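You operate a simulated robot arm through the tools that you are given. There is no shell and no other tool.

The job below is to be done with a simulated robot arm. You get a single attempt, and the scene is never put back.

## Task
Sponge the clay dust off the yellow-banded board and catch it home.
Fine: wet the green sponge in the water tray and put it back; the rack stays braked. Where these are worked on the way, their far stop is far enough and under half their travel is too little: yellow-banded board. What is to be rubbed or washed off counts as gone when no trace of it is left.

It is judged by the outcome, as a careful person would: the job done as asked, and still so three seconds after it is handed in. It fails if anything else is knocked over, pushed out of place, dropped, spilled or broken.

## Robot
A 7-joint arm with a two-finger parallel gripper, fixed in place. Base frame: the origin is on the floor under the middle of its stand, x ahead of it, y to its left, z up. Readings come in cm, degrees, newtons and seconds.
It reaches about 137.2 cm from its shoulder. Its first joint turns from -149.0 to 149.0 degrees. Payload 3.43 kg.
The tool frame sits at the grasp point between the pads (the TCP): z along the fingers, y along the line on which they close. The tips reach 3 cm beyond it. Largest opening 9.4 cm; finger width 2.8, thickness 1; the body of the gripper, 5 by 9.6 cm, starts 5.5 cm behind the TCP.
Orientation is that of the tool frame in the base frame, as a unit quaternion [x, y, z, w]. With the fingers straight down and closing along the base's y, the tool's x points along the base's -x, its y along +y and its z along -z.

## Interface
- The arm moves only by the tool jog_arm. Its argument "moves" is a list of rows, each a list of 7 numbers: the opening, from 0 (shut) to 1 (fully open), then the shift along the tool's x, y, z in cm, then the turn, a rotation vector about the tool's x, y, z in degrees. In form: [[claw, x, y, z, wx, wy, wz], ...]. A call has 1 to 20 rows; each row is the pose to reach, as a shift and turn from the pose commanded when the call began, along the tool's axes at that moment. Rows are played at 5 a second. More than 5 cm and 8.6 degrees between two rows, or a gripper value outside its range, and nothing of the call is played. A pose out of reach is approached as far as the arm can. The call stops where the force on the tool passes 40 N (or 10 N more than at its start, if that is more) or the arm is blocked; 0.2 s more then pass. Each finger travels about 4.5 cm/s and halts on what it meets, pressing with about 31 N; the grip force reading is that of the motor and also rises with nothing between the fingers. The clock runs only during rows and for 0.2 s after the last one: add rows that repeat a pose to give the fingers time. It gives the time, the measured TCP pose, the force on the tool (base axes), the opening and the grip force at its end, in the units of the frame above (readings bear some noise), with the torque about the TCP (base axes, N m) and any sound that the robot's microphone picked up.
- Cameras (640 x 400 px; columns grow to the right, rows downward): "scene" is fixed at [21.92, 50, 160.38]; the picture's right is [-0.99, -0.16, 0.00], its down [-0.09, 0.54, -0.83] and it looks along [0.13, -0.82, -0.55] (base axes); focal length 320 px, centre (320, 200). "wrist" rides on the gripper at [7.6, 1.4, -10.2] in the tool frame; the picture's right is [-0.18, 0.98, 0.00], its down [-0.75, -0.14, -0.64] and it looks along [-0.63, -0.12, 0.77] (tool axes); focal length 243 px, centre (320, 200).
- snapshot(camera): a new picture of that camera. The clock stands still meanwhile.
- measure_at(camera, pixels): there is no depth. For up to 12 entries [column, row, z] of the newest picture of that camera ("zoom" is the newest enlarged one), the place [x, y] in the base frame at which the ray of that pixel passes the height z, good to about 0.2 cm. The clock stands still meanwhile.
- inspect(camera, box): a new picture of the part [left, top, right, bottom] of that camera's present view, enlarged. The clock stands still meanwhile.
- close_job(): hands the job in; it is judged then, once.

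Leave the gripper open and the arm clear of the work at the hand-in unless told otherwise.

The tools are called after "Emit:" by a JSON object that holds its "name" and its "arguments". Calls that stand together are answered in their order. jog_arm: Moves the arm, as the interface text tells. Its arguments: {"type":"object","properties":{"moves":{"type":"array","items":{"type":"array","items":{"type":"number"}}}},"required":["moves"]} The other tools are called the same way: snapshot (camera) takes a picture; measure_at (camera, pixels) gives the place at which the rays of pixels pass given heights; inspect (camera, box) takes an enlarged picture of a part of a camera's view; close_job () hands the job in.

At the start:

```text
clock: 0.0
tcp_pos: [42.7, -70.26, 114.4]
tool_rot: [0.0, 1.0, 0.0, 0.0]
contact_force: [0.5, 0.4, 0.0]
wrist_torque: [-0.01, -0.01, -0.01]
opening: 9.4
grasp_force: 0.0
```

scene: 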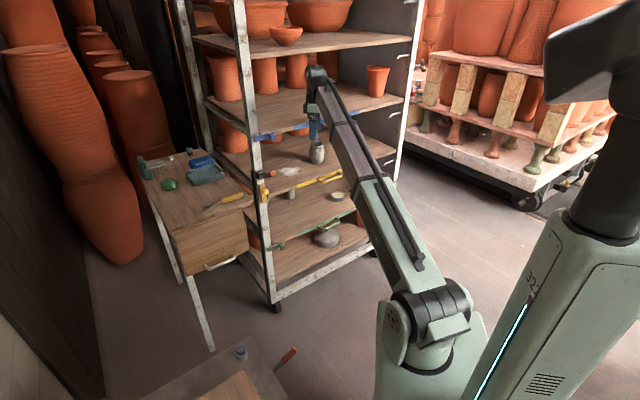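
wrist: 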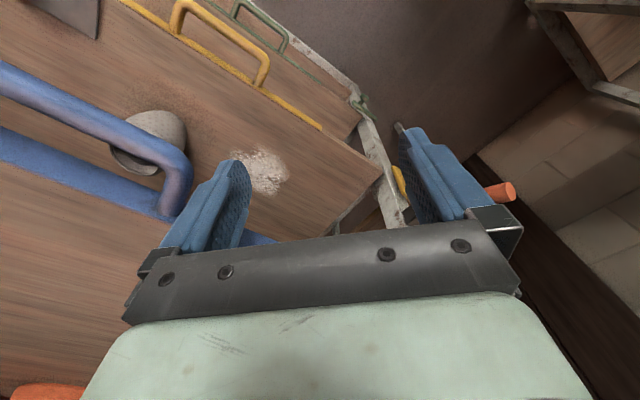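

The scene shows a rack with boards (blue, yellow and green bands), a table with a green sponge around (169,184) and blue trays near (205,170). I'll look at these areas enlarged before moving anything.

Emit:
{"name": "inspect", "arguments": {"camera": "scene", "box": [230, 120, 400, 260]}}

Emit:
{"name": "inspect", "arguments": {"camera": "scene", "box": [120, 130, 280, 230]}}

Emit:
{"name": "inspect", "arguments": {"camera": "scene", "box": [120, 220, 400, 400]}}

Emit:
{"name": "inspect", "arguments": {"camera": "wrist", "box": [0, 0, 640, 400]}}

```text
2.86 times, centred on (315, 190) of scene
```

zoom: 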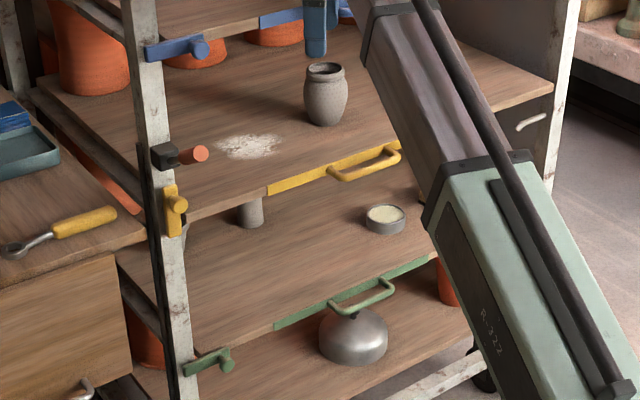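

```text
4.00 times, centred on (200, 180) of scene
```

zoom: 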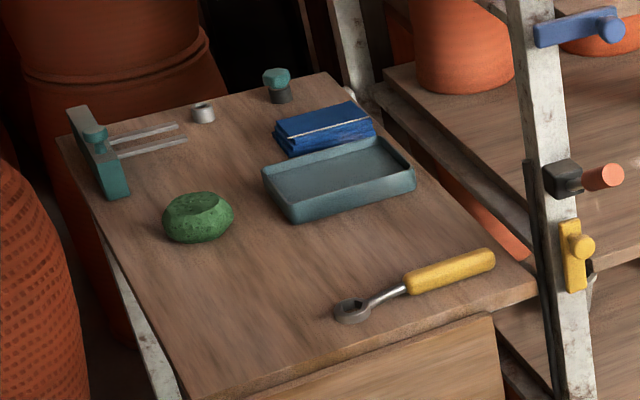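

```text
2.22 times, centred on (260, 310) of scene
```

zoom: 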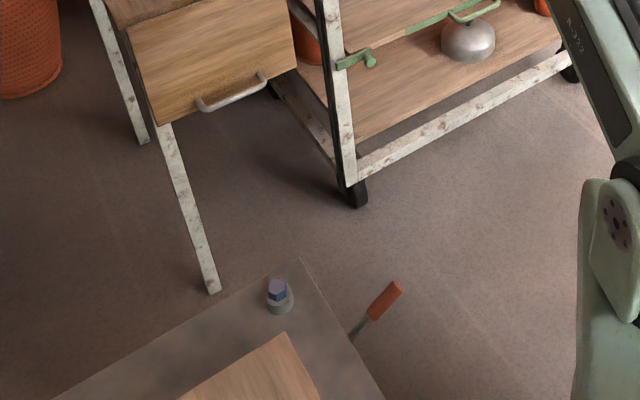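

```text
1.00 times, centred on (320, 200) of wrist (not enlarged: the box is as wide or as high as the picture)
```

zoom: 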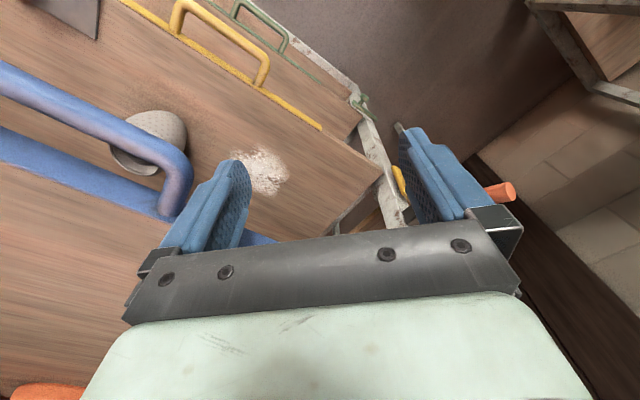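

I'll triangulate the heights of the dust (scene (290,171), wrist (262,172)), the jar and the yellow handle by casting both cameras' rays at several heights.

Emit:
{"name": "measure_at", "arguments": {"camera": "scene", "pixels": [[290, 171, 70], [290, 171, 80], [290, 171, 90], [290, 171, 100], [332, 182, 70], [332, 182, 80], [332, 182, 90], [294, 190, 70], [294, 190, 80], [294, 190, 90], [169, 184, 70], [169, 184, 80]]}}

Emit:
{"name": "measure_at", "arguments": {"camera": "wrist", "pixels": [[262, 172, 70], [262, 172, 80], [262, 172, 90], [262, 172, 100], [322, 130, 70], [322, 130, 80], [322, 130, 90], [265, 85, 70], [265, 85, 80], [265, 85, 90], [382, 168, 80], [382, 168, 90]]}}

```text
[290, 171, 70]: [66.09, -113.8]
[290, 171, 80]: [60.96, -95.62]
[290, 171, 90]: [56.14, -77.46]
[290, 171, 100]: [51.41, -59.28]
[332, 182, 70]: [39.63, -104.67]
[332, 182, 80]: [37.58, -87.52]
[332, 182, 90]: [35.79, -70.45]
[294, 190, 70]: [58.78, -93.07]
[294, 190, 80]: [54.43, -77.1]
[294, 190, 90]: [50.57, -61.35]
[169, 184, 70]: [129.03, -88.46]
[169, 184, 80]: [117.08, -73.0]
```

```text
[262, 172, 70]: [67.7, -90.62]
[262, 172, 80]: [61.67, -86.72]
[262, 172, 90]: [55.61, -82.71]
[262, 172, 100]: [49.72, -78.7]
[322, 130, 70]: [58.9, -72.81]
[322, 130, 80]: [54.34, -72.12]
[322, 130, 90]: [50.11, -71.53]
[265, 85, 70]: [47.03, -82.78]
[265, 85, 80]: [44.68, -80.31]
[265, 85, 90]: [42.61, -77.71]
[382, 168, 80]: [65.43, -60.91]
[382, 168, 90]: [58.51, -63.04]
```

The dust triangulates to about (58, -84, 86). Next I'll measure the board's front edge, the jar base and the table objects at trial heights.

Emit:
{"name": "measure_at", "arguments": {"camera": "scene", "pixels": [[396.7, 149.8, 86], [296.6, 185.4, 86], [343, 170, 86], [317, 163, 86], [268, 197, 86], [319.4, 181.9, 84], [342.2, 173.1, 84], [264, 175, 90], [264, 190, 86], [295, 127.7, 110], [295, 127.7, 115], [295, 127.7, 105]]}}

Emit:
{"name": "measure_at", "arguments": {"camera": "wrist", "pixels": [[382, 168, 86], [120, 2, 86], [148, 160, 86], [322, 130, 86], [190, 170, 105], [190, 170, 110], [190, 170, 100], [130, 170, 86], [180, 35, 84], [268, 85, 84], [505, 190, 90], [400, 175, 86]]}}

Emit:
{"name": "inspect", "arguments": {"camera": "scene", "box": [190, 0, 410, 140]}}

Emit:
{"name": "inspect", "arguments": {"camera": "scene", "box": [230, 140, 310, 200]}}

Emit:
{"name": "inspect", "arguments": {"camera": "wrist", "box": [80, 0, 420, 230]}}

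```text
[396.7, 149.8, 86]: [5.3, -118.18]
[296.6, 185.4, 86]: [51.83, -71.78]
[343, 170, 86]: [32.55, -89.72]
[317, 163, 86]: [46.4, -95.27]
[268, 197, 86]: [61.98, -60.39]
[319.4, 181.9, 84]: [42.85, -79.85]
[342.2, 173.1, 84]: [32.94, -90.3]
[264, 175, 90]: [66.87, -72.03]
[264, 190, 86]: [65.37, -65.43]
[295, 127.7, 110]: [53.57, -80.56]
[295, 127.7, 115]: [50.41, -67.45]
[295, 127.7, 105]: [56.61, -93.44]
```

```text
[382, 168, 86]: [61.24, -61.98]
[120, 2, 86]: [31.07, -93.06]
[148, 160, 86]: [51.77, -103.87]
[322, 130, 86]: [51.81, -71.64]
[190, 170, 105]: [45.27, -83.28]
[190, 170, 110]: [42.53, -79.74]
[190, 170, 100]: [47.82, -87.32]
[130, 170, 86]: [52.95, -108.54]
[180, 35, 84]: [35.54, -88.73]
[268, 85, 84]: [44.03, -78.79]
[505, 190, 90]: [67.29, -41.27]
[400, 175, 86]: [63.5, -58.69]
```

```text
2.86 times, centred on (300, 70) of scene
```

zoom: 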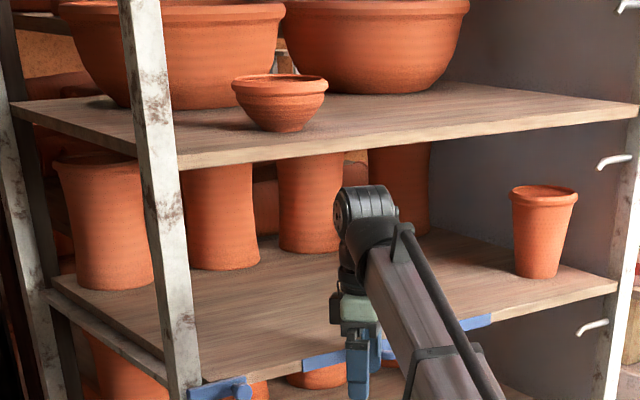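

```text
6.67 times, centred on (270, 170) of scene
```

zoom: 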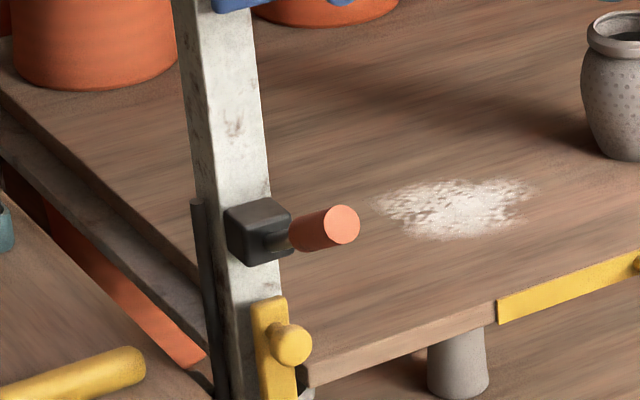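

```text
1.74 times, centred on (250, 115) of wrist
```

zoom: 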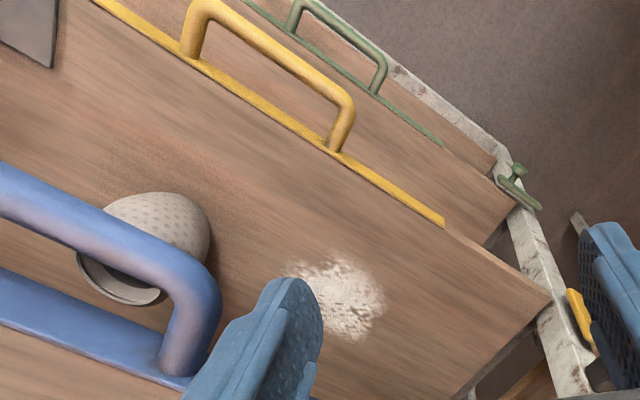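

I'll compare the front edges of the blue and green boards with the yellow one, to see whether the yellow board is home or pulled out.

Emit:
{"name": "measure_at", "arguments": {"camera": "wrist", "pixels": [[275, 238, 105], [275, 238, 110], [351, 98, 60], [351, 98, 65], [351, 98, 70], [322, 84, 60], [322, 84, 65], [322, 84, 70], [398, 178, 86], [395, 225, 86]]}}

Emit:
{"name": "measure_at", "arguments": {"camera": "scene", "pixels": [[294, 127.7, 105], [294, 127.7, 110], [300, 234, 60], [300, 234, 65], [300, 234, 70], [270, 246, 60], [270, 246, 65], [270, 246, 70], [352, 209, 60], [352, 209, 65]]}}

```text
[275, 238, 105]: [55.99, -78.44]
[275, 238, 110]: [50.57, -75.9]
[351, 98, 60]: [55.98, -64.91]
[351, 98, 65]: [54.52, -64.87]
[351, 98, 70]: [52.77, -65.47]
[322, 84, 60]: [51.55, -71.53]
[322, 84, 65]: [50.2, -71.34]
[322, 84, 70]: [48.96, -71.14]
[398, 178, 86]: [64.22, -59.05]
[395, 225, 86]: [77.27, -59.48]
```

```text
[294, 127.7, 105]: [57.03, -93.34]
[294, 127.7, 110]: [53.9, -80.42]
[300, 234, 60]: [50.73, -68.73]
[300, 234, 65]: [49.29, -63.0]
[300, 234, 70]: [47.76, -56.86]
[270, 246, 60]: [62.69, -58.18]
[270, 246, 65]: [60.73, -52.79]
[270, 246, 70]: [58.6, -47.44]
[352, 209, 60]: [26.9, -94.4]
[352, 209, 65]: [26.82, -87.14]
```

The yellow board's front sits on the same line as the green one (y-x ≈ -123), so it looks home with its yellow catch upright and open. The left finger is near the blue handle, so I'll back off along the rack normal and take another look.

Emit:
{"name": "jog_arm", "arguments": {"moves": [[1, 2.5, 3, -0.5, 0, 0, 0], [1, 5, 6, -1, 0, 0, 0], [1, 7.5, 9, -1.5, 0, 0, 0], [1, 10, 12, -2, 0, 0, 0]]}}

Emit:
{"name": "snapshot", "arguments": {"camera": "wrist"}}

Emit:
{"name": "snapshot", "arguments": {"camera": "scene"}}

```text
clock: 1.0
tcp_pos: [33.37, -59.76, 113.42]
tool_rot: [-0.001, 1.0, -0.014, 0.007]
contact_force: [-0.3, 0.4, 0.3]
wrist_torque: [0.0, 0.0, -0.01]
opening: 9.39
grasp_force: 0.1
out of reach, approached as far as the arm can: row 2, 3, 4
```

```text
taken
```

wrist: 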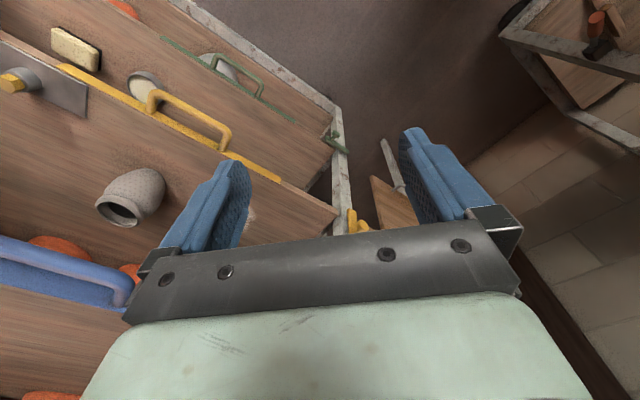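

```text
taken
```

scene: 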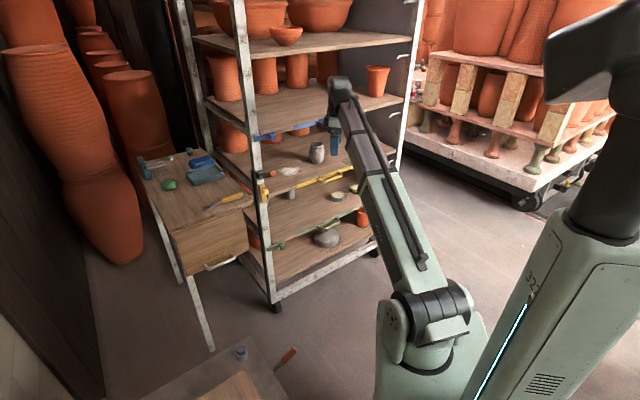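

Rows 2–4 were reported out of reach at this close range. A grey plate with a yellow knob has appeared at wrist (35,80), so I'll enlarge that area and the rack front.

Emit:
{"name": "inspect", "arguments": {"camera": "wrist", "box": [0, 20, 200, 145]}}

Emit:
{"name": "inspect", "arguments": {"camera": "wrist", "box": [260, 90, 440, 240]}}

Emit:
{"name": "inspect", "arguments": {"camera": "scene", "box": [230, 110, 400, 220]}}

Emit:
{"name": "inspect", "arguments": {"camera": "scene", "box": [320, 100, 440, 240]}}

```text
3.20 times, centred on (100, 82) of wrist
```

zoom: 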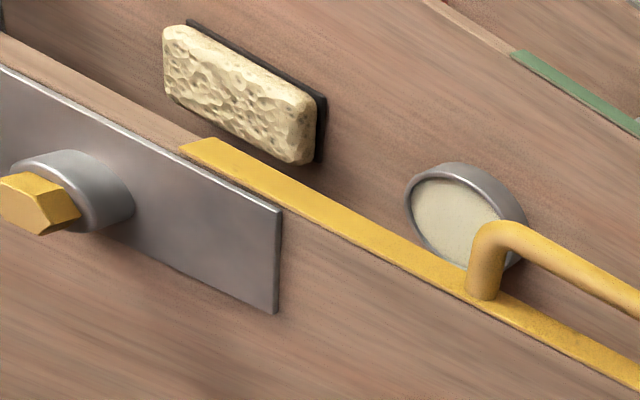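

```text
2.67 times, centred on (350, 165) of wrist
```

zoom: 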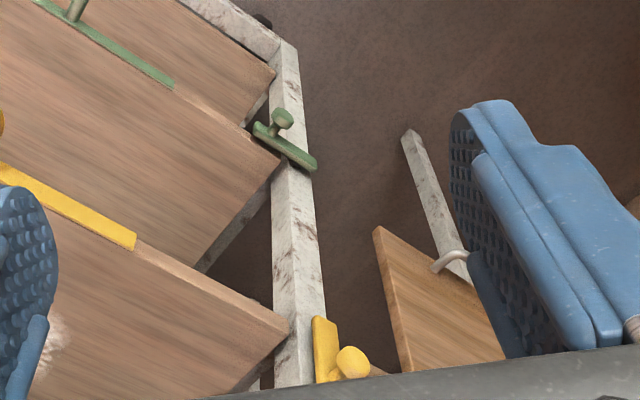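

```text
3.64 times, centred on (315, 165) of scene
```

zoom: 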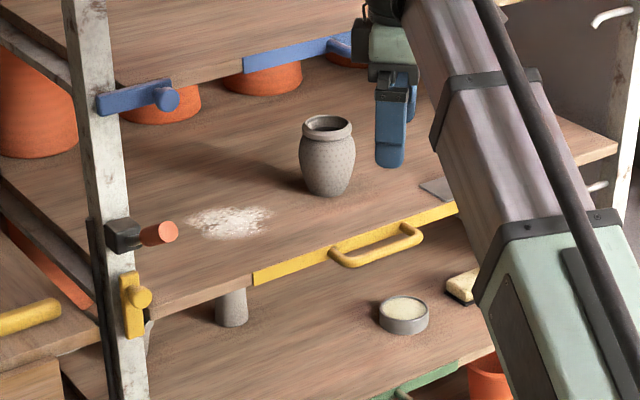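

```text
2.86 times, centred on (380, 170) of scene
```

zoom: 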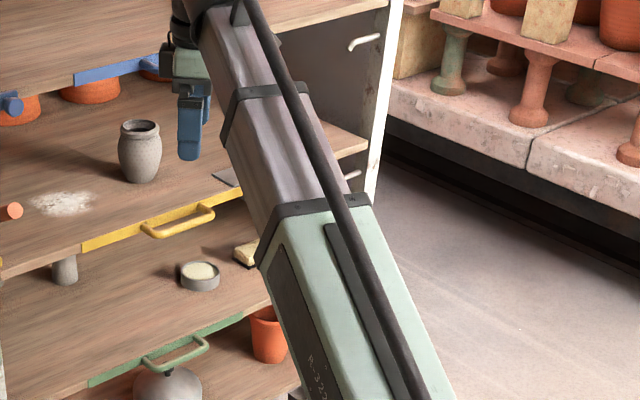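

On the yellow board there is also a flat plate with a yellow hex bolt head. Its purpose is unclear and the task doesn't mention it, so I'll leave it alone for now. Next I'll swing over in front of the table, keeping clear of the rack post, to view the sponge and tray from the wrist.

Emit:
{"name": "jog_arm", "arguments": {"moves": [[1, -3, 3, -0.5, 0, 0, 0], [1, -6, 6, -1, 0, 0, 0], [1, -9.5, 8.5, -1.5, 0, 0, 0], [1, -13, 11, -2, 0, 0, 0], [1, -16.5, 13.5, -2.5, 0, 0, 0], [1, -20, 16, -3, 0, 0, 0], [1, -24, 18, -3, 0, 0, 0], [1, -28, 19, -3, 0, 0, 0], [1, -32, 20, -3, 0, 0, 0], [1, -36, 21, -3, 0, 0, 0], [1, -40, 21, -3, 0, 0, 0], [1, -44, 21, -3, 0, 0, 0], [1, -48, 21, -3, 0, 0, 0], [1, -52, 21, -3, 0, 0, 0]]}}

Emit:
{"name": "snapshot", "arguments": {"camera": "wrist"}}

Emit:
{"name": "snapshot", "arguments": {"camera": "scene"}}

```text
clock: 2.8
tcp_pos: [60.47, -42.01, 113.85]
tool_rot: [-0.008, 1.0, -0.006, 0.006]
contact_force: [0.0, -9.1, -3.3]
wrist_torque: [1.25, -0.34, 0.83]
opening: 9.38
grasp_force: 0.0
out of reach, approached as far as the arm can: row 1, 2, 3, 4, 5, 6, 7, 8
stopped in row 8: the force on the tool passed its limit at 66 N (the readings are from after the stop); the commanded pose is now the measured one
```

```text
taken
```

wrist: 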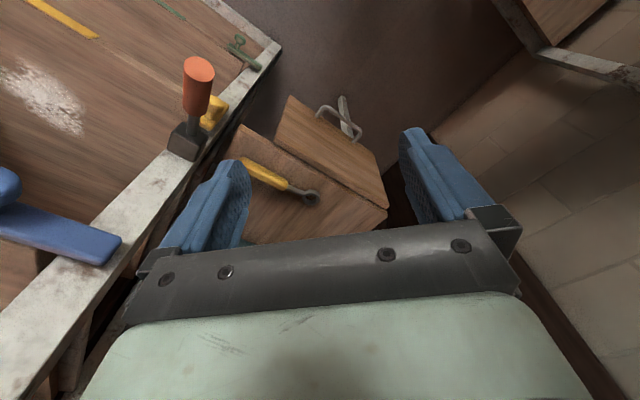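

```text
taken
```

scene: 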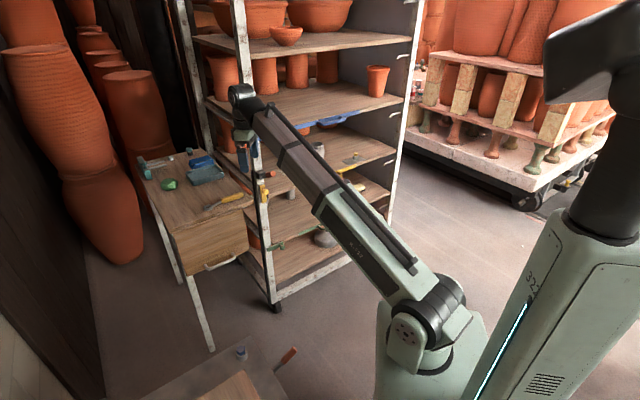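

The move stopped on contact at 66 N, and the arm has also been short of its commanded height (the wrist can't hold straight-down fingers that high). Before moving, I'll locate the post relative to the gripper and check that nothing shifted.

Emit:
{"name": "measure_at", "arguments": {"camera": "wrist", "pixels": [[207, 165, 80], [207, 165, 90], [207, 165, 100], [130, 290, 90], [130, 290, 100], [130, 290, 110], [120, 250, 112], [120, 250, 108], [60, 110, 86], [310, 197, 70], [310, 197, 80], [387, 210, 80]]}}

Emit:
{"name": "inspect", "arguments": {"camera": "scene", "box": [190, 70, 330, 200]}}

Emit:
{"name": "inspect", "arguments": {"camera": "wrist", "box": [0, 0, 320, 330]}}

```text
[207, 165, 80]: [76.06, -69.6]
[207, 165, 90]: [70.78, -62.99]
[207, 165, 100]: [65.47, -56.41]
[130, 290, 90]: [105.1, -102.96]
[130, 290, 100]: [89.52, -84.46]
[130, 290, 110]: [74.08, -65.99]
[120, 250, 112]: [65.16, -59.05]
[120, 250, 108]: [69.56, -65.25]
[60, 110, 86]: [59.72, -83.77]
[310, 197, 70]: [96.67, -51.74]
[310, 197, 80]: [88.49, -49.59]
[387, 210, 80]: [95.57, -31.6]
```

```text
3.08 times, centred on (260, 135) of scene
```

zoom: 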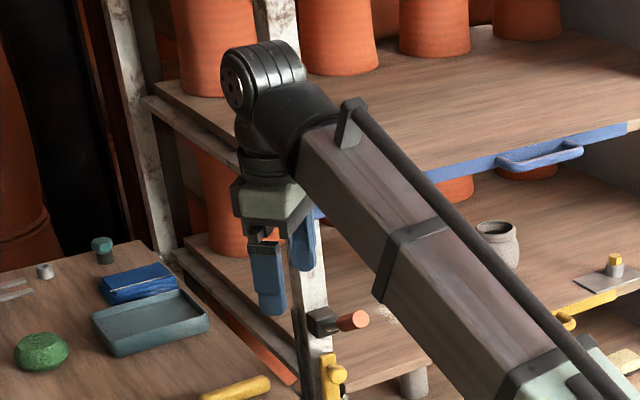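

```text
1.21 times, centred on (160, 165) of wrist
```

zoom: 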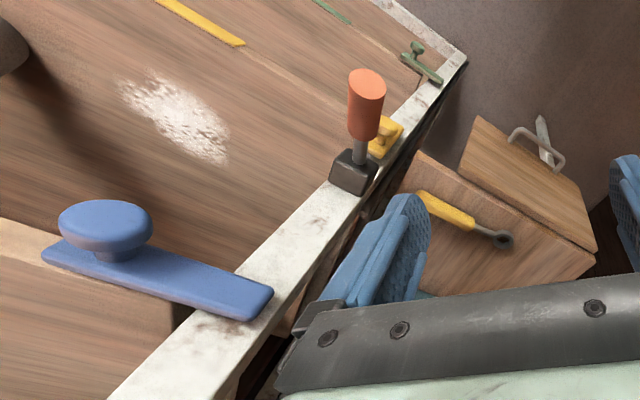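

The rack looks undisturbed (dust still at about (59.7, -83.8)). I'll pin down the post's edges from the last enlarged wrist view.

Emit:
{"name": "measure_at", "arguments": {"camera": "zoom", "pixels": [[240, 372, 105], [240, 372, 110], [240, 372, 115], [440, 90, 50], [440, 90, 60], [440, 90, 70], [130, 385, 105], [130, 385, 110], [130, 385, 115], [366, 90, 95], [366, 90, 100], [366, 90, 105]]}}

```text
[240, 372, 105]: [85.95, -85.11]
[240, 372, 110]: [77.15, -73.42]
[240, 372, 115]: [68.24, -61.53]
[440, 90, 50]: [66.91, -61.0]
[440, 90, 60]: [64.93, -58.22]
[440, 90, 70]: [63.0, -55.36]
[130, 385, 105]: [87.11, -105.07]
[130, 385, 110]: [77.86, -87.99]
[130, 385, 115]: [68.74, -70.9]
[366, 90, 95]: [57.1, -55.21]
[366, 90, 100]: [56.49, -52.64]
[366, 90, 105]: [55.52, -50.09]
```

The post's front-left corner comes out near (66.8, -60.3), well away from the fingers. I'll hold still for a moment and re-read the force, to tell real contact from a transient.

Emit:
{"name": "jog_arm", "arguments": {"moves": [[1, 0, 0, 0, 0, 0, 0], [1, 0, 0, 0, 0, 0, 0]]}}

```text
clock: 3.4
tcp_pos: [60.3, -42.04, 113.87]
tool_rot: [-0.009, 1.0, -0.005, 0.006]
contact_force: [-3.4, -19.1, -3.8]
wrist_torque: [2.35, -0.82, 1.61]
opening: 9.4
grasp_force: 0.1
```

The force is persistent (about -19 N in y). From the torque, the contact is about 11 cm inward and 10 cm above the TCP, so the wrist camera housing is pressing on my own forearm and not on the rack. I'll yaw the gripper away from the forearm to relieve it.

Emit:
{"name": "jog_arm", "arguments": {"moves": [[1, 0, 0, 1, 0, 0, -7], [1, 0, 0, 2, 0, 0, -14], [1, 0, 0, 3, 0, 0, -21], [1, 0, 0, 4, 0, 0, -28], [1, 0, 0, 4, 0, 0, -35], [1, 0, 0, 4, 0, 0, -35]]}}

Emit:
{"name": "snapshot", "arguments": {"camera": "wrist"}}

Emit:
{"name": "inspect", "arguments": {"camera": "scene", "box": [160, 60, 480, 380]}}

```text
clock: 4.8
tcp_pos: [60.32, -42.14, 109.74]
tool_rot: [-0.308, 0.952, -0.007, 0.003]
contact_force: [0.4, 0.4, 0.3]
wrist_torque: [0.03, 0.01, -0.03]
opening: 9.37
grasp_force: 0.1
```

```text
taken
```

wrist: 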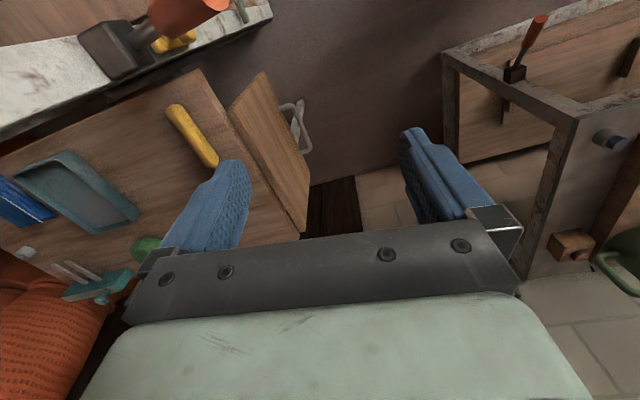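

```text
1.25 times, centred on (320, 220) of scene
```

zoom: 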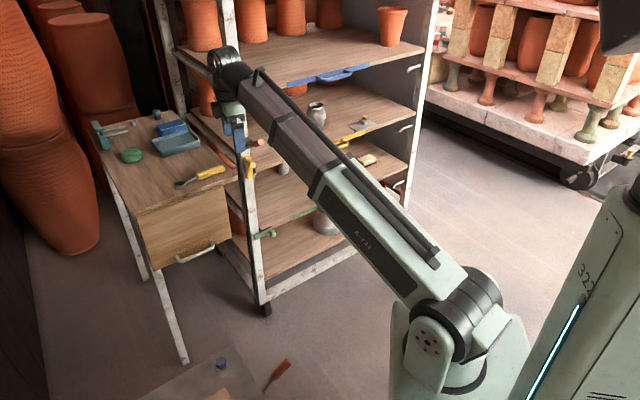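

The contact is gone (forces ≈ 0.4 N). I can now see the tray, sponge and wrench in the wrist view, so I'll triangulate the table height using the tray corners and the sponge.

Emit:
{"name": "measure_at", "arguments": {"camera": "wrist", "pixels": [[62, 150, 75], [62, 150, 80], [62, 150, 85], [138, 212, 75], [138, 212, 80], [138, 212, 85], [146, 246, 75], [146, 246, 80], [146, 246, 85], [305, 232, 75], [305, 232, 80], [305, 232, 85]]}}

Emit:
{"name": "measure_at", "arguments": {"camera": "scene", "pixels": [[224, 174, 75], [224, 174, 80], [224, 174, 85], [193, 185, 75], [193, 185, 80], [193, 185, 85], [169, 184, 75], [169, 184, 80], [169, 184, 85], [167, 232, 75], [167, 232, 80], [167, 232, 85]]}}

Emit:
{"name": "inspect", "arguments": {"camera": "wrist", "box": [0, 90, 320, 310]}}

Emit:
{"name": "inspect", "arguments": {"camera": "scene", "box": [130, 135, 250, 225]}}

```text
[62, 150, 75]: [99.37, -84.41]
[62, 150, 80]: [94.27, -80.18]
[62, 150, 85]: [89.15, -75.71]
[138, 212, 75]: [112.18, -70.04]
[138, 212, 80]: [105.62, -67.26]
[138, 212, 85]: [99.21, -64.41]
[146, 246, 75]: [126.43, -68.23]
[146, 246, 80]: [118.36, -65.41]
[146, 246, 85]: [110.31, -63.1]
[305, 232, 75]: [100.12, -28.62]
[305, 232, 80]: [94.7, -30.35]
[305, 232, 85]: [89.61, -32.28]
```

```text
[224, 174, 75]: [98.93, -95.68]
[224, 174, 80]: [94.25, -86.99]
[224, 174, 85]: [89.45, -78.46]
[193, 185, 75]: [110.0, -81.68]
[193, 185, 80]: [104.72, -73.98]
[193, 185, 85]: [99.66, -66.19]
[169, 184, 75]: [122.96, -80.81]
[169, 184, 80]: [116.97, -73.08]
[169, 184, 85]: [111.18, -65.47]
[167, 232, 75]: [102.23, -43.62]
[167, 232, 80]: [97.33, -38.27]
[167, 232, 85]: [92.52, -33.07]
```

```text
1.82 times, centred on (160, 200) of wrist
```

zoom: 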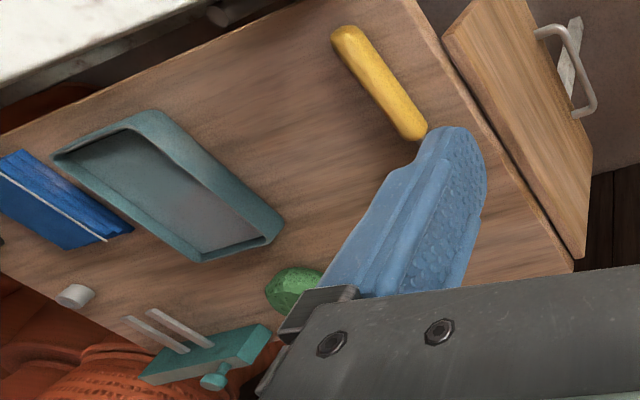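

```text
4.44 times, centred on (190, 180) of scene
```

zoom: 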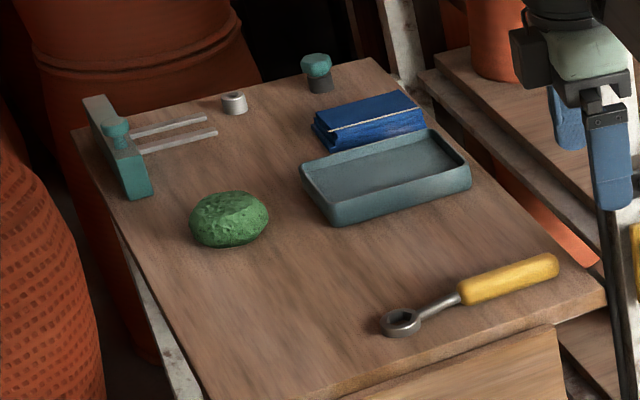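

The tray rim is near z≈87.5, with corners at about (86,-72.5) and (97.3,-63.4). The sponge is near (108,-62) with its top around 87. Next I want a close look at the yellow catch and the orange lever from here.

Emit:
{"name": "inspect", "arguments": {"camera": "wrist", "box": [60, 0, 260, 100]}}

Emit:
{"name": "inspect", "arguments": {"camera": "scene", "box": [245, 160, 305, 205]}}

Emit:
{"name": "inspect", "arguments": {"camera": "scene", "box": [310, 130, 390, 200]}}

Emit:
{"name": "inspect", "arguments": {"camera": "scene", "box": [240, 110, 320, 150]}}

```text
3.20 times, centred on (160, 50) of wrist
```

zoom: 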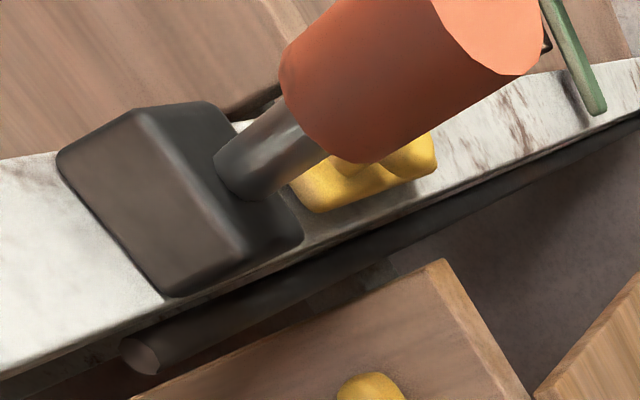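

```text
8.89 times, centred on (275, 182) of scene
```

zoom: 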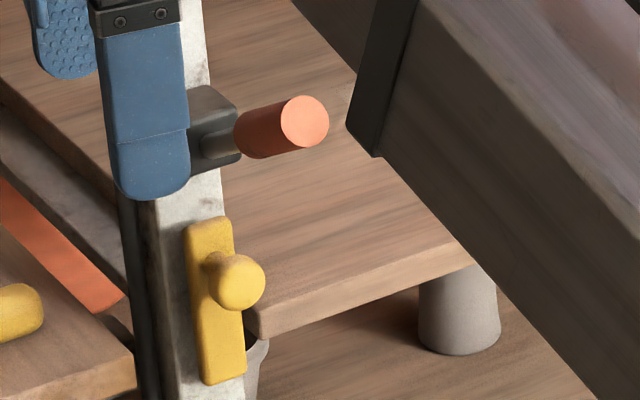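

```text
5.71 times, centred on (350, 165) of scene
```

zoom: 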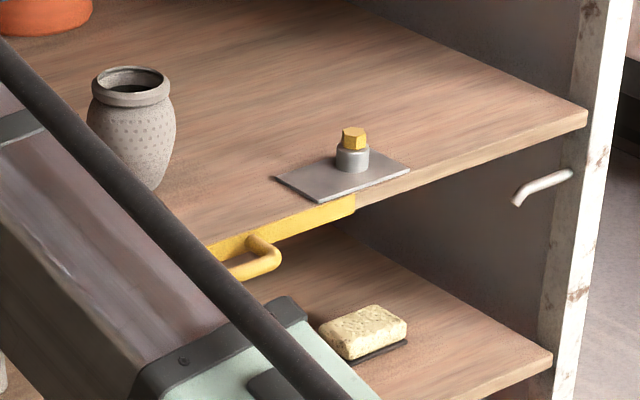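

```text
8.00 times, centred on (280, 130) of scene
```

zoom: 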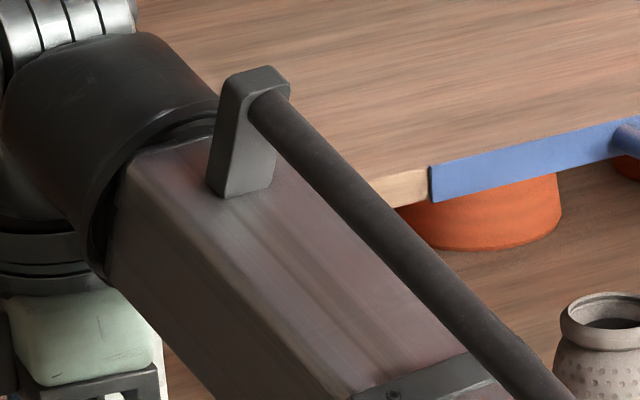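

The yellow catch bar is upright with its knob near the top and its pivot at the bottom, so it is open; closed would be lying right over the board edge. I'll measure the brake lever's tip and the catch so I can avoid the lever.

Emit:
{"name": "measure_at", "arguments": {"camera": "scene", "pixels": [[273.3, 173, 90], [273.3, 173, 95], [273.3, 173, 100], [262.6, 174, 90], [262.6, 174, 95], [262.6, 184, 86], [262.6, 184, 90], [262.6, 184, 94], [264.3, 202.8, 78], [264.3, 202.8, 82], [264.3, 202.8, 86], [266, 191, 90]]}}

Emit:
{"name": "measure_at", "arguments": {"camera": "wrist", "pixels": [[211, -1, 90], [211, -1, 95], [211, -1, 100], [107, 47, 90], [107, 47, 95], [107, 47, 100]]}}

```text
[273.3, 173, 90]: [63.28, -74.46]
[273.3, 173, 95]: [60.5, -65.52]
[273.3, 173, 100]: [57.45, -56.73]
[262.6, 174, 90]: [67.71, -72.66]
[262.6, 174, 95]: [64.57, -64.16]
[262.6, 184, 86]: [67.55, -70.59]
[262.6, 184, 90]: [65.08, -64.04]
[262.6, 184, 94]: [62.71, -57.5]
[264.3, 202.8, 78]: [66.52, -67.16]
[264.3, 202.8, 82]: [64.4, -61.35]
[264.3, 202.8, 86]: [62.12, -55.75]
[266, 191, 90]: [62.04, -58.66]
```

```text
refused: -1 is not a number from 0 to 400
```

The catch bar runs from z≈82 to 91.5 at about (64.3,-61.6), and the lever tip is near (57.5,-57,100). Now I'll back off and tilt the tool 45° to face the rack front.

Emit:
{"name": "jog_arm", "arguments": {"moves": [[1, 1.6, 1.2, 0.5, 7.48, -0.59, -1.42], [1, 3.2, 2.4, 1, 14.97, -1.17, -2.83], [1, 4.8, 3.6, 1.5, 22.45, -1.75, -4.25], [1, 6.4, 4.8, 2, 29.93, -2.33, -5.67], [1, 8, 6, 2.5, 37.4, -2.9, -7.1], [1, 9.7, 7, 3, 44.9, -3.5, -8.5]]}}

Emit:
{"name": "snapshot", "arguments": {"camera": "wrist"}}

Emit:
{"name": "snapshot", "arguments": {"camera": "scene"}}

```text
clock: 6.2
tcp_pos: [48.66, -42.35, 106.74]
tool_rot: [-0.351, 0.851, -0.362, 0.149]
contact_force: [0.1, 0.1, -0.6]
wrist_torque: [0.01, -0.02, 0.02]
opening: 9.39
grasp_force: 0.0
```

```text
taken
```

wrist: 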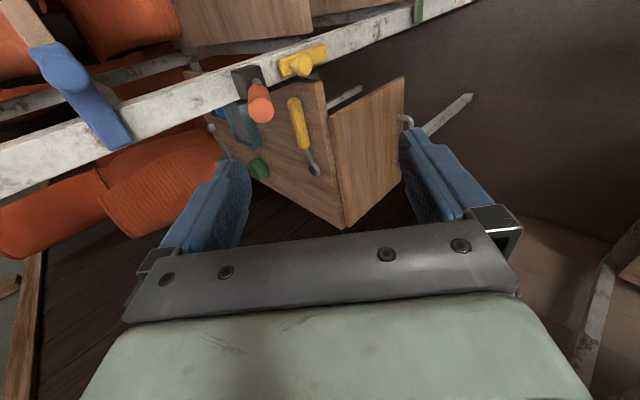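

```text
taken
```

scene: 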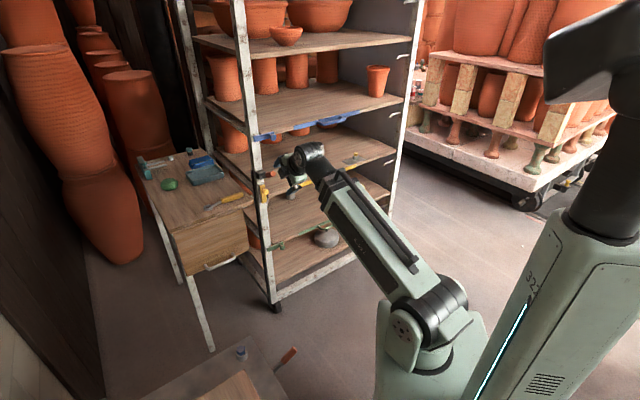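

The tilt worked and matches the rack normal. Now I'll slide along the rack front to a standoff just outside the yellow handle.

Emit:
{"name": "jog_arm", "arguments": {"moves": [[1, 4.03, 0.39, 1.48, 0, 0, 0], [1, 8.07, 0.77, 2.96, 0, 0, 0], [1, 12.1, 1.16, 4.43, 0, 0, 0], [1, 16.1, 1.55, 5.9, 0, 0, 0], [1, 20.2, 1.93, 7.4, 0, 0, 0], [1, 24.2, 2.32, 8.87, 0, 0, 0], [1, 28.2, 2.7, 10.3, 0, 0, 0], [1, 32.3, 3.1, 11.8, 0, 0, 0], [1, 36.3, 3.48, 13.3, 0, 0, 0]]}}

Emit:
{"name": "snapshot", "arguments": {"camera": "wrist"}}

Emit:
{"name": "snapshot", "arguments": {"camera": "scene"}}

```text
clock: 8.2
tcp_pos: [27.78, -72.68, 94.99]
tool_rot: [-0.352, 0.851, -0.361, 0.148]
contact_force: [-0.6, 0.3, 0.0]
wrist_torque: [0.03, -0.01, 0.03]
opening: 9.39
grasp_force: 0.0
```

```text
taken
```

wrist: 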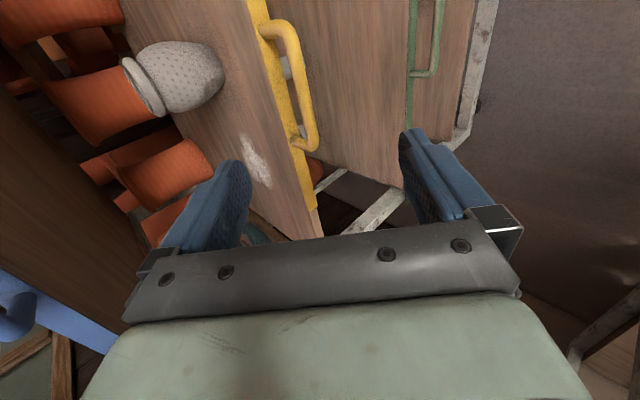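

```text
taken
```

scene: 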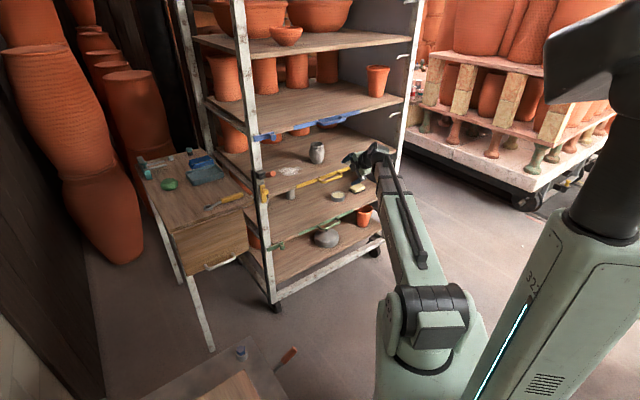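

A clear view of the handle now: the wrist shows its bar from about (290,30) to (310,140). I'll enlarge it in both cameras to triangulate.

Emit:
{"name": "inspect", "arguments": {"camera": "wrist", "box": [200, 0, 360, 200]}}

Emit:
{"name": "inspect", "arguments": {"camera": "scene", "box": [285, 140, 385, 200]}}

```text
2.00 times, centred on (280, 100) of wrist
```

zoom: 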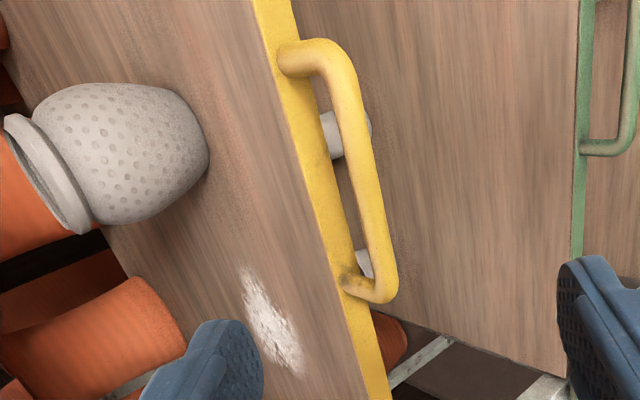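

```text
6.40 times, centred on (335, 170) of scene
```

zoom: 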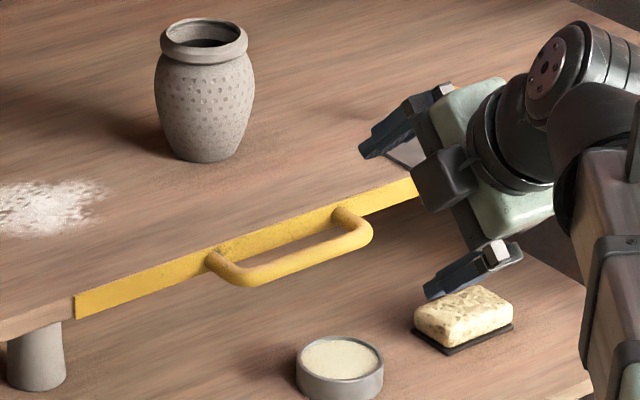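

I'll triangulate the handle bar's corners, its midpoint and its bases at trial heights.

Emit:
{"name": "measure_at", "arguments": {"camera": "wrist", "pixels": [[312.5, 142.5, 82], [312.5, 142.5, 86], [289, 32.5, 82], [289, 32.5, 86], [302.5, 87.5, 82], [302.5, 87.5, 86], [293, 141, 84], [268, 30, 84], [255, 160, 86.3], [252, 0, 85], [313, 195, 85]]}}

Emit:
{"name": "measure_at", "arguments": {"camera": "scene", "pixels": [[322.5, 182, 82], [322.5, 182, 86], [342, 175.8, 82], [342, 175.8, 86], [332.3, 179.4, 82], [332.3, 179.4, 86], [318.3, 179.1, 84], [338.9, 172.3, 84], [292, 170, 86.3], [317, 163, 86.3]]}}

```text
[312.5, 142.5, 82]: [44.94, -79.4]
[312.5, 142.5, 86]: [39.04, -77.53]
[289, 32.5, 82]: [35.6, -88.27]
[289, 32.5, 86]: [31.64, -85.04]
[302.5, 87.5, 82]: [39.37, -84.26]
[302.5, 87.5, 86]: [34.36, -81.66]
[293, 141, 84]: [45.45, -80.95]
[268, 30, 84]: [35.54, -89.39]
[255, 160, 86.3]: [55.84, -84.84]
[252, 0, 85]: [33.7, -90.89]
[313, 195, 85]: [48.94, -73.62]
```

```text
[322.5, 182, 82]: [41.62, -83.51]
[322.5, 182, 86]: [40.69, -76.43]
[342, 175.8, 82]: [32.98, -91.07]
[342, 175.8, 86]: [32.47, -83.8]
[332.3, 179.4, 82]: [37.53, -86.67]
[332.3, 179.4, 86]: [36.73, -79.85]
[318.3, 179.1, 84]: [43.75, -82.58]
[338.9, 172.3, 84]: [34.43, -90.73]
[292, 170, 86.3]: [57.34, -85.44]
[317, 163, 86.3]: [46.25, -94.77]
```

The bar centre comes out at about (36.8,-82.1,84.8), standing 3.8 cm off the board front. I'll narrow the opening to about 3.4 cm, line up, and advance partway along the fingers, then recheck.

Emit:
{"name": "jog_arm", "arguments": {"moves": [[0.8, 0.1, -0.6, 1, 0, 0, 0], [0.6, 0.24, -1.2, 2, 0, 0, 0], [0.36, 0.24, -1.69, 3, 0, 0, 0], [0.36, 0.24, -1.69, 6, 0, 0, 0], [0.36, 0.24, -1.69, 9, 0, 0, 0], [0.36, 0.24, -1.69, 10.5, 0, 0, 0]]}}

Emit:
{"name": "snapshot", "arguments": {"camera": "wrist"}}

Emit:
{"name": "inspect", "arguments": {"camera": "scene", "box": [285, 140, 385, 200]}}

```text
clock: 9.6
tcp_pos: [33.81, -79.07, 89.0]
tool_rot: [-0.351, 0.851, -0.362, 0.147]
contact_force: [-0.1, -0.6, -0.5]
wrist_torque: [-0.02, 0.01, 0.01]
opening: 3.41
grasp_force: 0.1
```

```text
taken
```

wrist: 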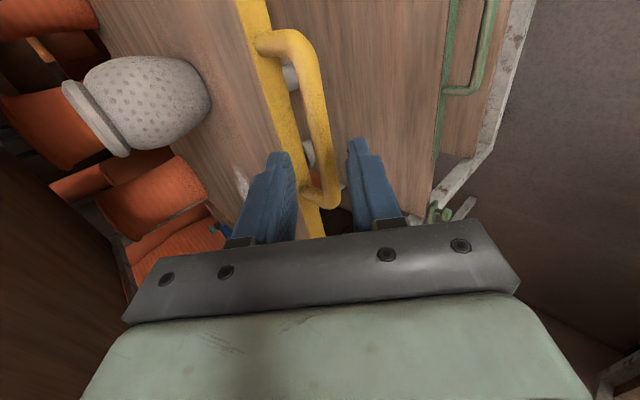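

```text
6.40 times, centred on (335, 170) of scene
```

zoom: 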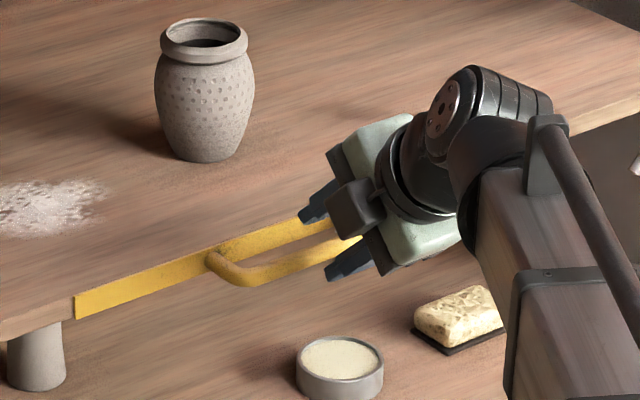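

The bar lies between the two fingers in both views. I'll advance the last 5 cm slowly.

Emit:
{"name": "jog_arm", "arguments": {"moves": [[0.36, 0, 0, 1.2, 0, 0, 0], [0.36, 0, 0, 2.4, 0, 0, 0], [0.36, 0, 0, 3.6, 0, 0, 0], [0.36, 0, 0, 4.5, 0, 0, 0], [0.36, 0, 0, 5.0, 0, 0, 0]]}}

Emit:
{"name": "snapshot", "arguments": {"camera": "wrist"}}

Emit:
{"name": "inspect", "arguments": {"camera": "scene", "box": [285, 140, 385, 200]}}

```text
clock: 10.8
tcp_pos: [36.26, -81.59, 85.41]
tool_rot: [-0.352, 0.851, -0.361, 0.148]
contact_force: [0.8, 0.2, 0.2]
wrist_torque: [-0.01, 0.0, 0.0]
opening: 3.37
grasp_force: 0.1
```

```text
taken
```

wrist: 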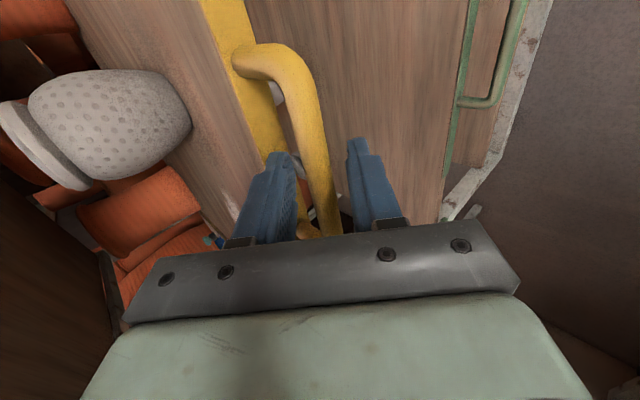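

```text
6.40 times, centred on (335, 170) of scene
```

zoom: 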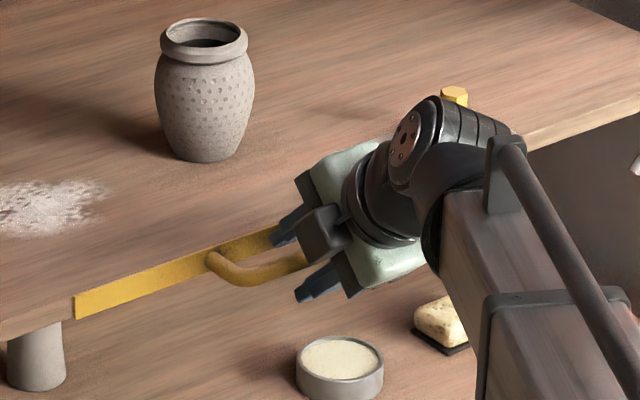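

The bar sits between the fingers and no force is reading. Closing on it now, with waiting rows for the fingers.

Emit:
{"name": "jog_arm", "arguments": {"moves": [[0.2, 0, 0, 0, 0, 0, 0], [0.1, 0, 0, 0, 0, 0, 0], [0, 0, 0, 0, 0, 0, 0], [0, 0, 0, 0, 0, 0, 0], [0, 0, 0, 0, 0, 0, 0]]}}

Emit:
{"name": "snapshot", "arguments": {"camera": "wrist"}}

```text
clock: 11.9
tcp_pos: [36.18, -81.56, 85.42]
tool_rot: [-0.351, 0.851, -0.361, 0.148]
contact_force: [2.2, -0.3, -0.2]
wrist_torque: [-0.44, 0.43, 0.51]
opening: 1.75
grasp_force: 45.3
```

```text
taken
```

wrist: 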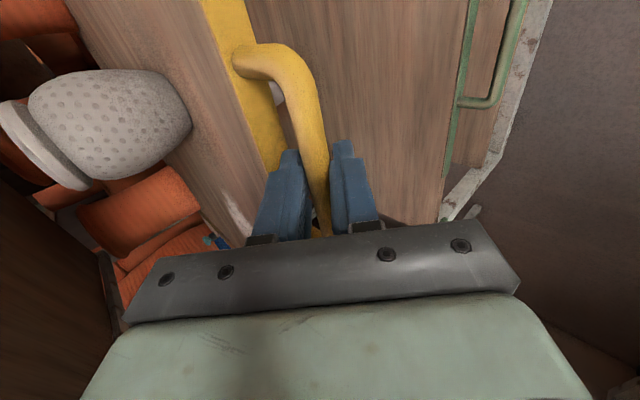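

The handle is gripped (opening 1.75 cm, 45 N). I'll start with a gentle 3 cm test pull straight out along the rack normal, watching the force.

Emit:
{"name": "jog_arm", "arguments": {"moves": [[0, 0, 0.21, -0.22, 0, 0, 0], [0, 0, 0.49, -0.5, 0, 0, 0], [0, 0, 0.83, -0.86, 0, 0, 0], [0, 0, 1.25, -1.3, 0, 0, 0], [0, 0, 1.67, -1.73, 0, 0, 0], [0, 0, 2.08, -2.16, 0, 0, 0]]}}

Emit:
{"name": "snapshot", "arguments": {"camera": "wrist"}}

Emit:
{"name": "inspect", "arguments": {"camera": "scene", "box": [230, 130, 400, 230]}}

```text
clock: 13.3
tcp_pos: [34.22, -79.38, 85.53]
tool_rot: [-0.35, 0.852, -0.361, 0.148]
contact_force: [-1.8, -2.7, 3.3]
wrist_torque: [-0.15, 0.18, 0.66]
opening: 1.79
grasp_force: 44.8
```

```text
taken
```

wrist: 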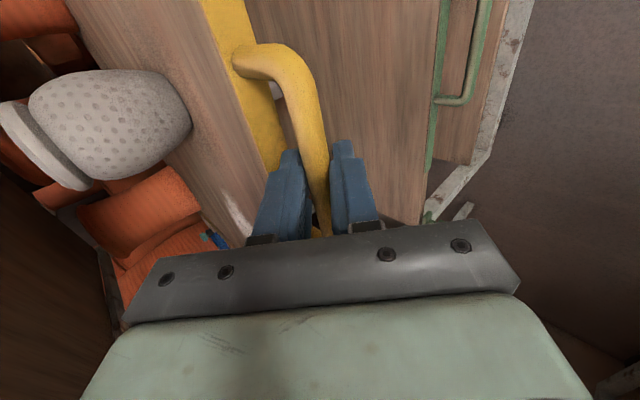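

```text
3.76 times, centred on (315, 180) of scene
```

zoom: 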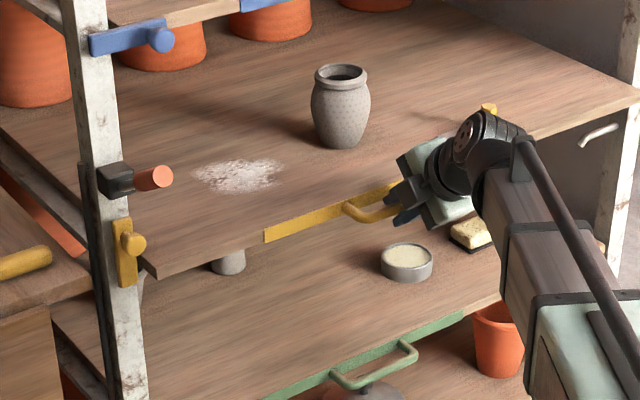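

The board slides freely and the jar rides along with it. I'll keep pulling slowly, about 10 cm more.

Emit:
{"name": "jog_arm", "arguments": {"moves": [[0, 0, 0.4, -0.42, 0, 0, 0], [0, 0, 0.97, -1.0, 0, 0, 0], [0, 0, 1.53, -1.58, 0, 0, 0], [0, 0, 2.08, -2.16, 0, 0, 0], [0, 0, 2.64, -2.74, 0, 0, 0], [0, 0, 3.19, -3.31, 0, 0, 0], [0, 0, 3.75, -3.89, 0, 0, 0], [0, 0, 4.3, -4.46, 0, 0, 0], [0, 0, 4.86, -5.04, 0, 0, 0], [0, 0, 5.41, -5.62, 0, 0, 0], [0, 0, 5.97, -6.19, 0, 0, 0], [0, 0, 6.52, -6.77, 0, 0, 0], [0, 0, 6.94, -7.2, 0, 0, 0]]}}

Emit:
{"name": "inspect", "arguments": {"camera": "scene", "box": [230, 110, 410, 230]}}

Emit:
{"name": "snapshot", "arguments": {"camera": "wrist"}}

```text
clock: 16.1
tcp_pos: [27.01, -72.36, 85.41]
tool_rot: [-0.351, 0.851, -0.361, 0.148]
contact_force: [-6.5, -6.7, -1.5]
wrist_torque: [-0.35, 0.32, 0.53]
opening: 1.74
grasp_force: 44.3
```

```text
3.33 times, centred on (320, 170) of scene
```

zoom: 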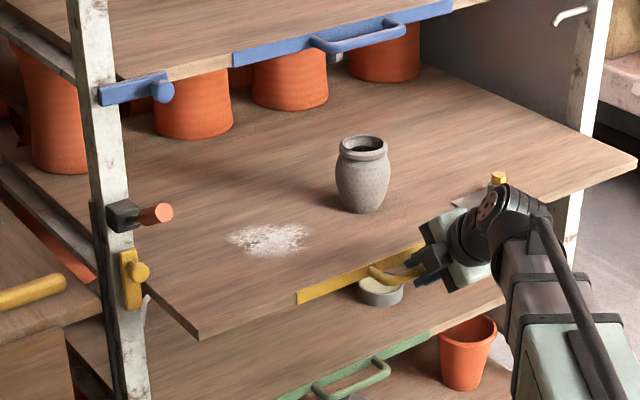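

```text
taken
```

wrist: 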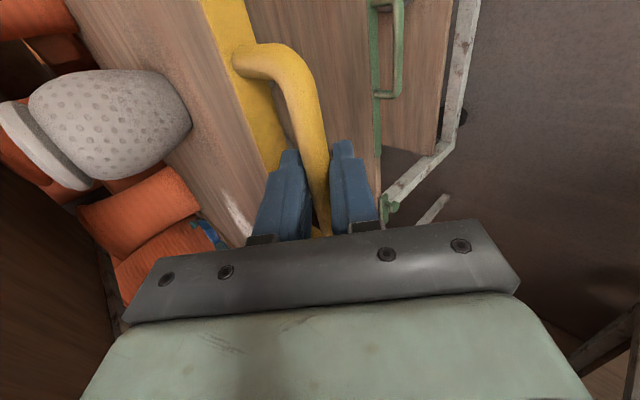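

The board is 13 cm out, with a small sideways load (about 9 N along the bar). I'll add a slight sideways correction and pull on toward the far stop.

Emit:
{"name": "jog_arm", "arguments": {"moves": [[0, 0.15, 0.28, -0.29, 0, 0, 0], [0, 0.25, 0.69, -0.72, 0, 0, 0], [0, 0.27, 1.25, -1.3, 0, 0, 0], [0, 0.29, 1.8, -1.87, 0, 0, 0], [0, 0.31, 2.36, -2.45, 0, 0, 0], [0, 0.33, 2.92, -3.02, 0, 0, 0], [0, 0.35, 3.47, -3.6, 0, 0, 0], [0, 0.37, 4.03, -4.18, 0, 0, 0], [0, 0.39, 4.58, -4.75, 0, 0, 0], [0, 0.41, 5.14, -5.33, 0, 0, 0], [0, 0.43, 5.69, -5.9, 0, 0, 0], [0, 0.45, 6.25, -6.48, 0, 0, 0], [0, 0.46, 6.6, -6.84, 0, 0, 0]]}}

Emit:
{"name": "inspect", "arguments": {"camera": "scene", "box": [230, 110, 410, 230]}}

Emit:
{"name": "snapshot", "arguments": {"camera": "wrist"}}

```text
clock: 17.4
tcp_pos: [24.42, -69.91, 85.65]
tool_rot: [-0.351, 0.85, -0.363, 0.15]
contact_force: [3.2, 6.3, 9.9]
wrist_torque: [-0.59, 0.51, 0.66]
opening: 1.38
grasp_force: 44.5
stopped in row 6: the force on the tool passed its limit at 42 N (the readings are from after the stop); the commanded pose is now the measured one
```

```text
3.33 times, centred on (320, 170) of scene
```

zoom: 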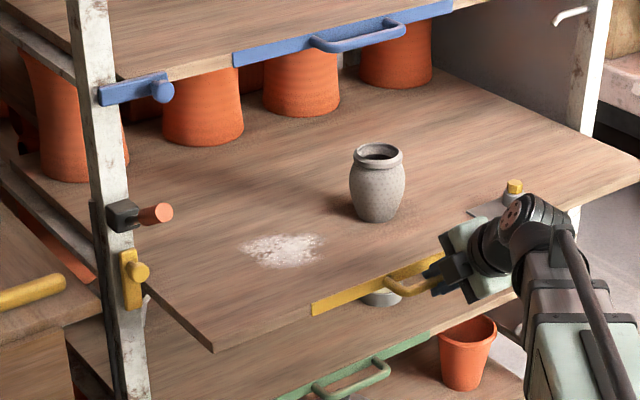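

```text
taken
```

wrist: 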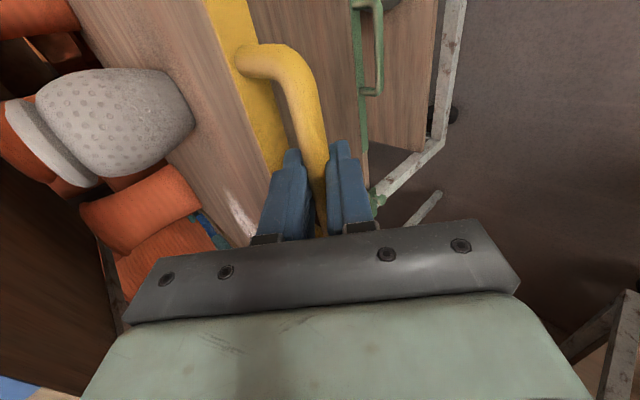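

The pull stopped at 42 N after about 16 cm of travel, which looks like the far stop. I'll test with one more small tug to confirm it isn't just a jam.

Emit:
{"name": "jog_arm", "arguments": {"moves": [[0, 0.1, 0, 0, 0, 0, 0], [0, 0.15, 0.28, -0.29, 0, 0, 0], [0, 0.15, 0.55, -0.58, 0, 0, 0]]}}

Emit:
{"name": "inspect", "arguments": {"camera": "scene", "box": [230, 110, 410, 230]}}

```text
clock: 18.2
tcp_pos: [23.86, -69.27, 85.68]
tool_rot: [-0.351, 0.85, -0.362, 0.151]
contact_force: [21.8, 18.3, 18.4]
wrist_torque: [-0.8, 0.61, 0.8]
opening: 1.38
grasp_force: 44.8
```

```text
3.33 times, centred on (320, 170) of scene
```

zoom: 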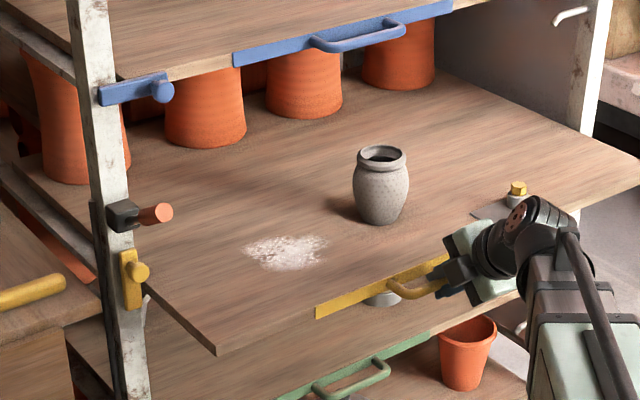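

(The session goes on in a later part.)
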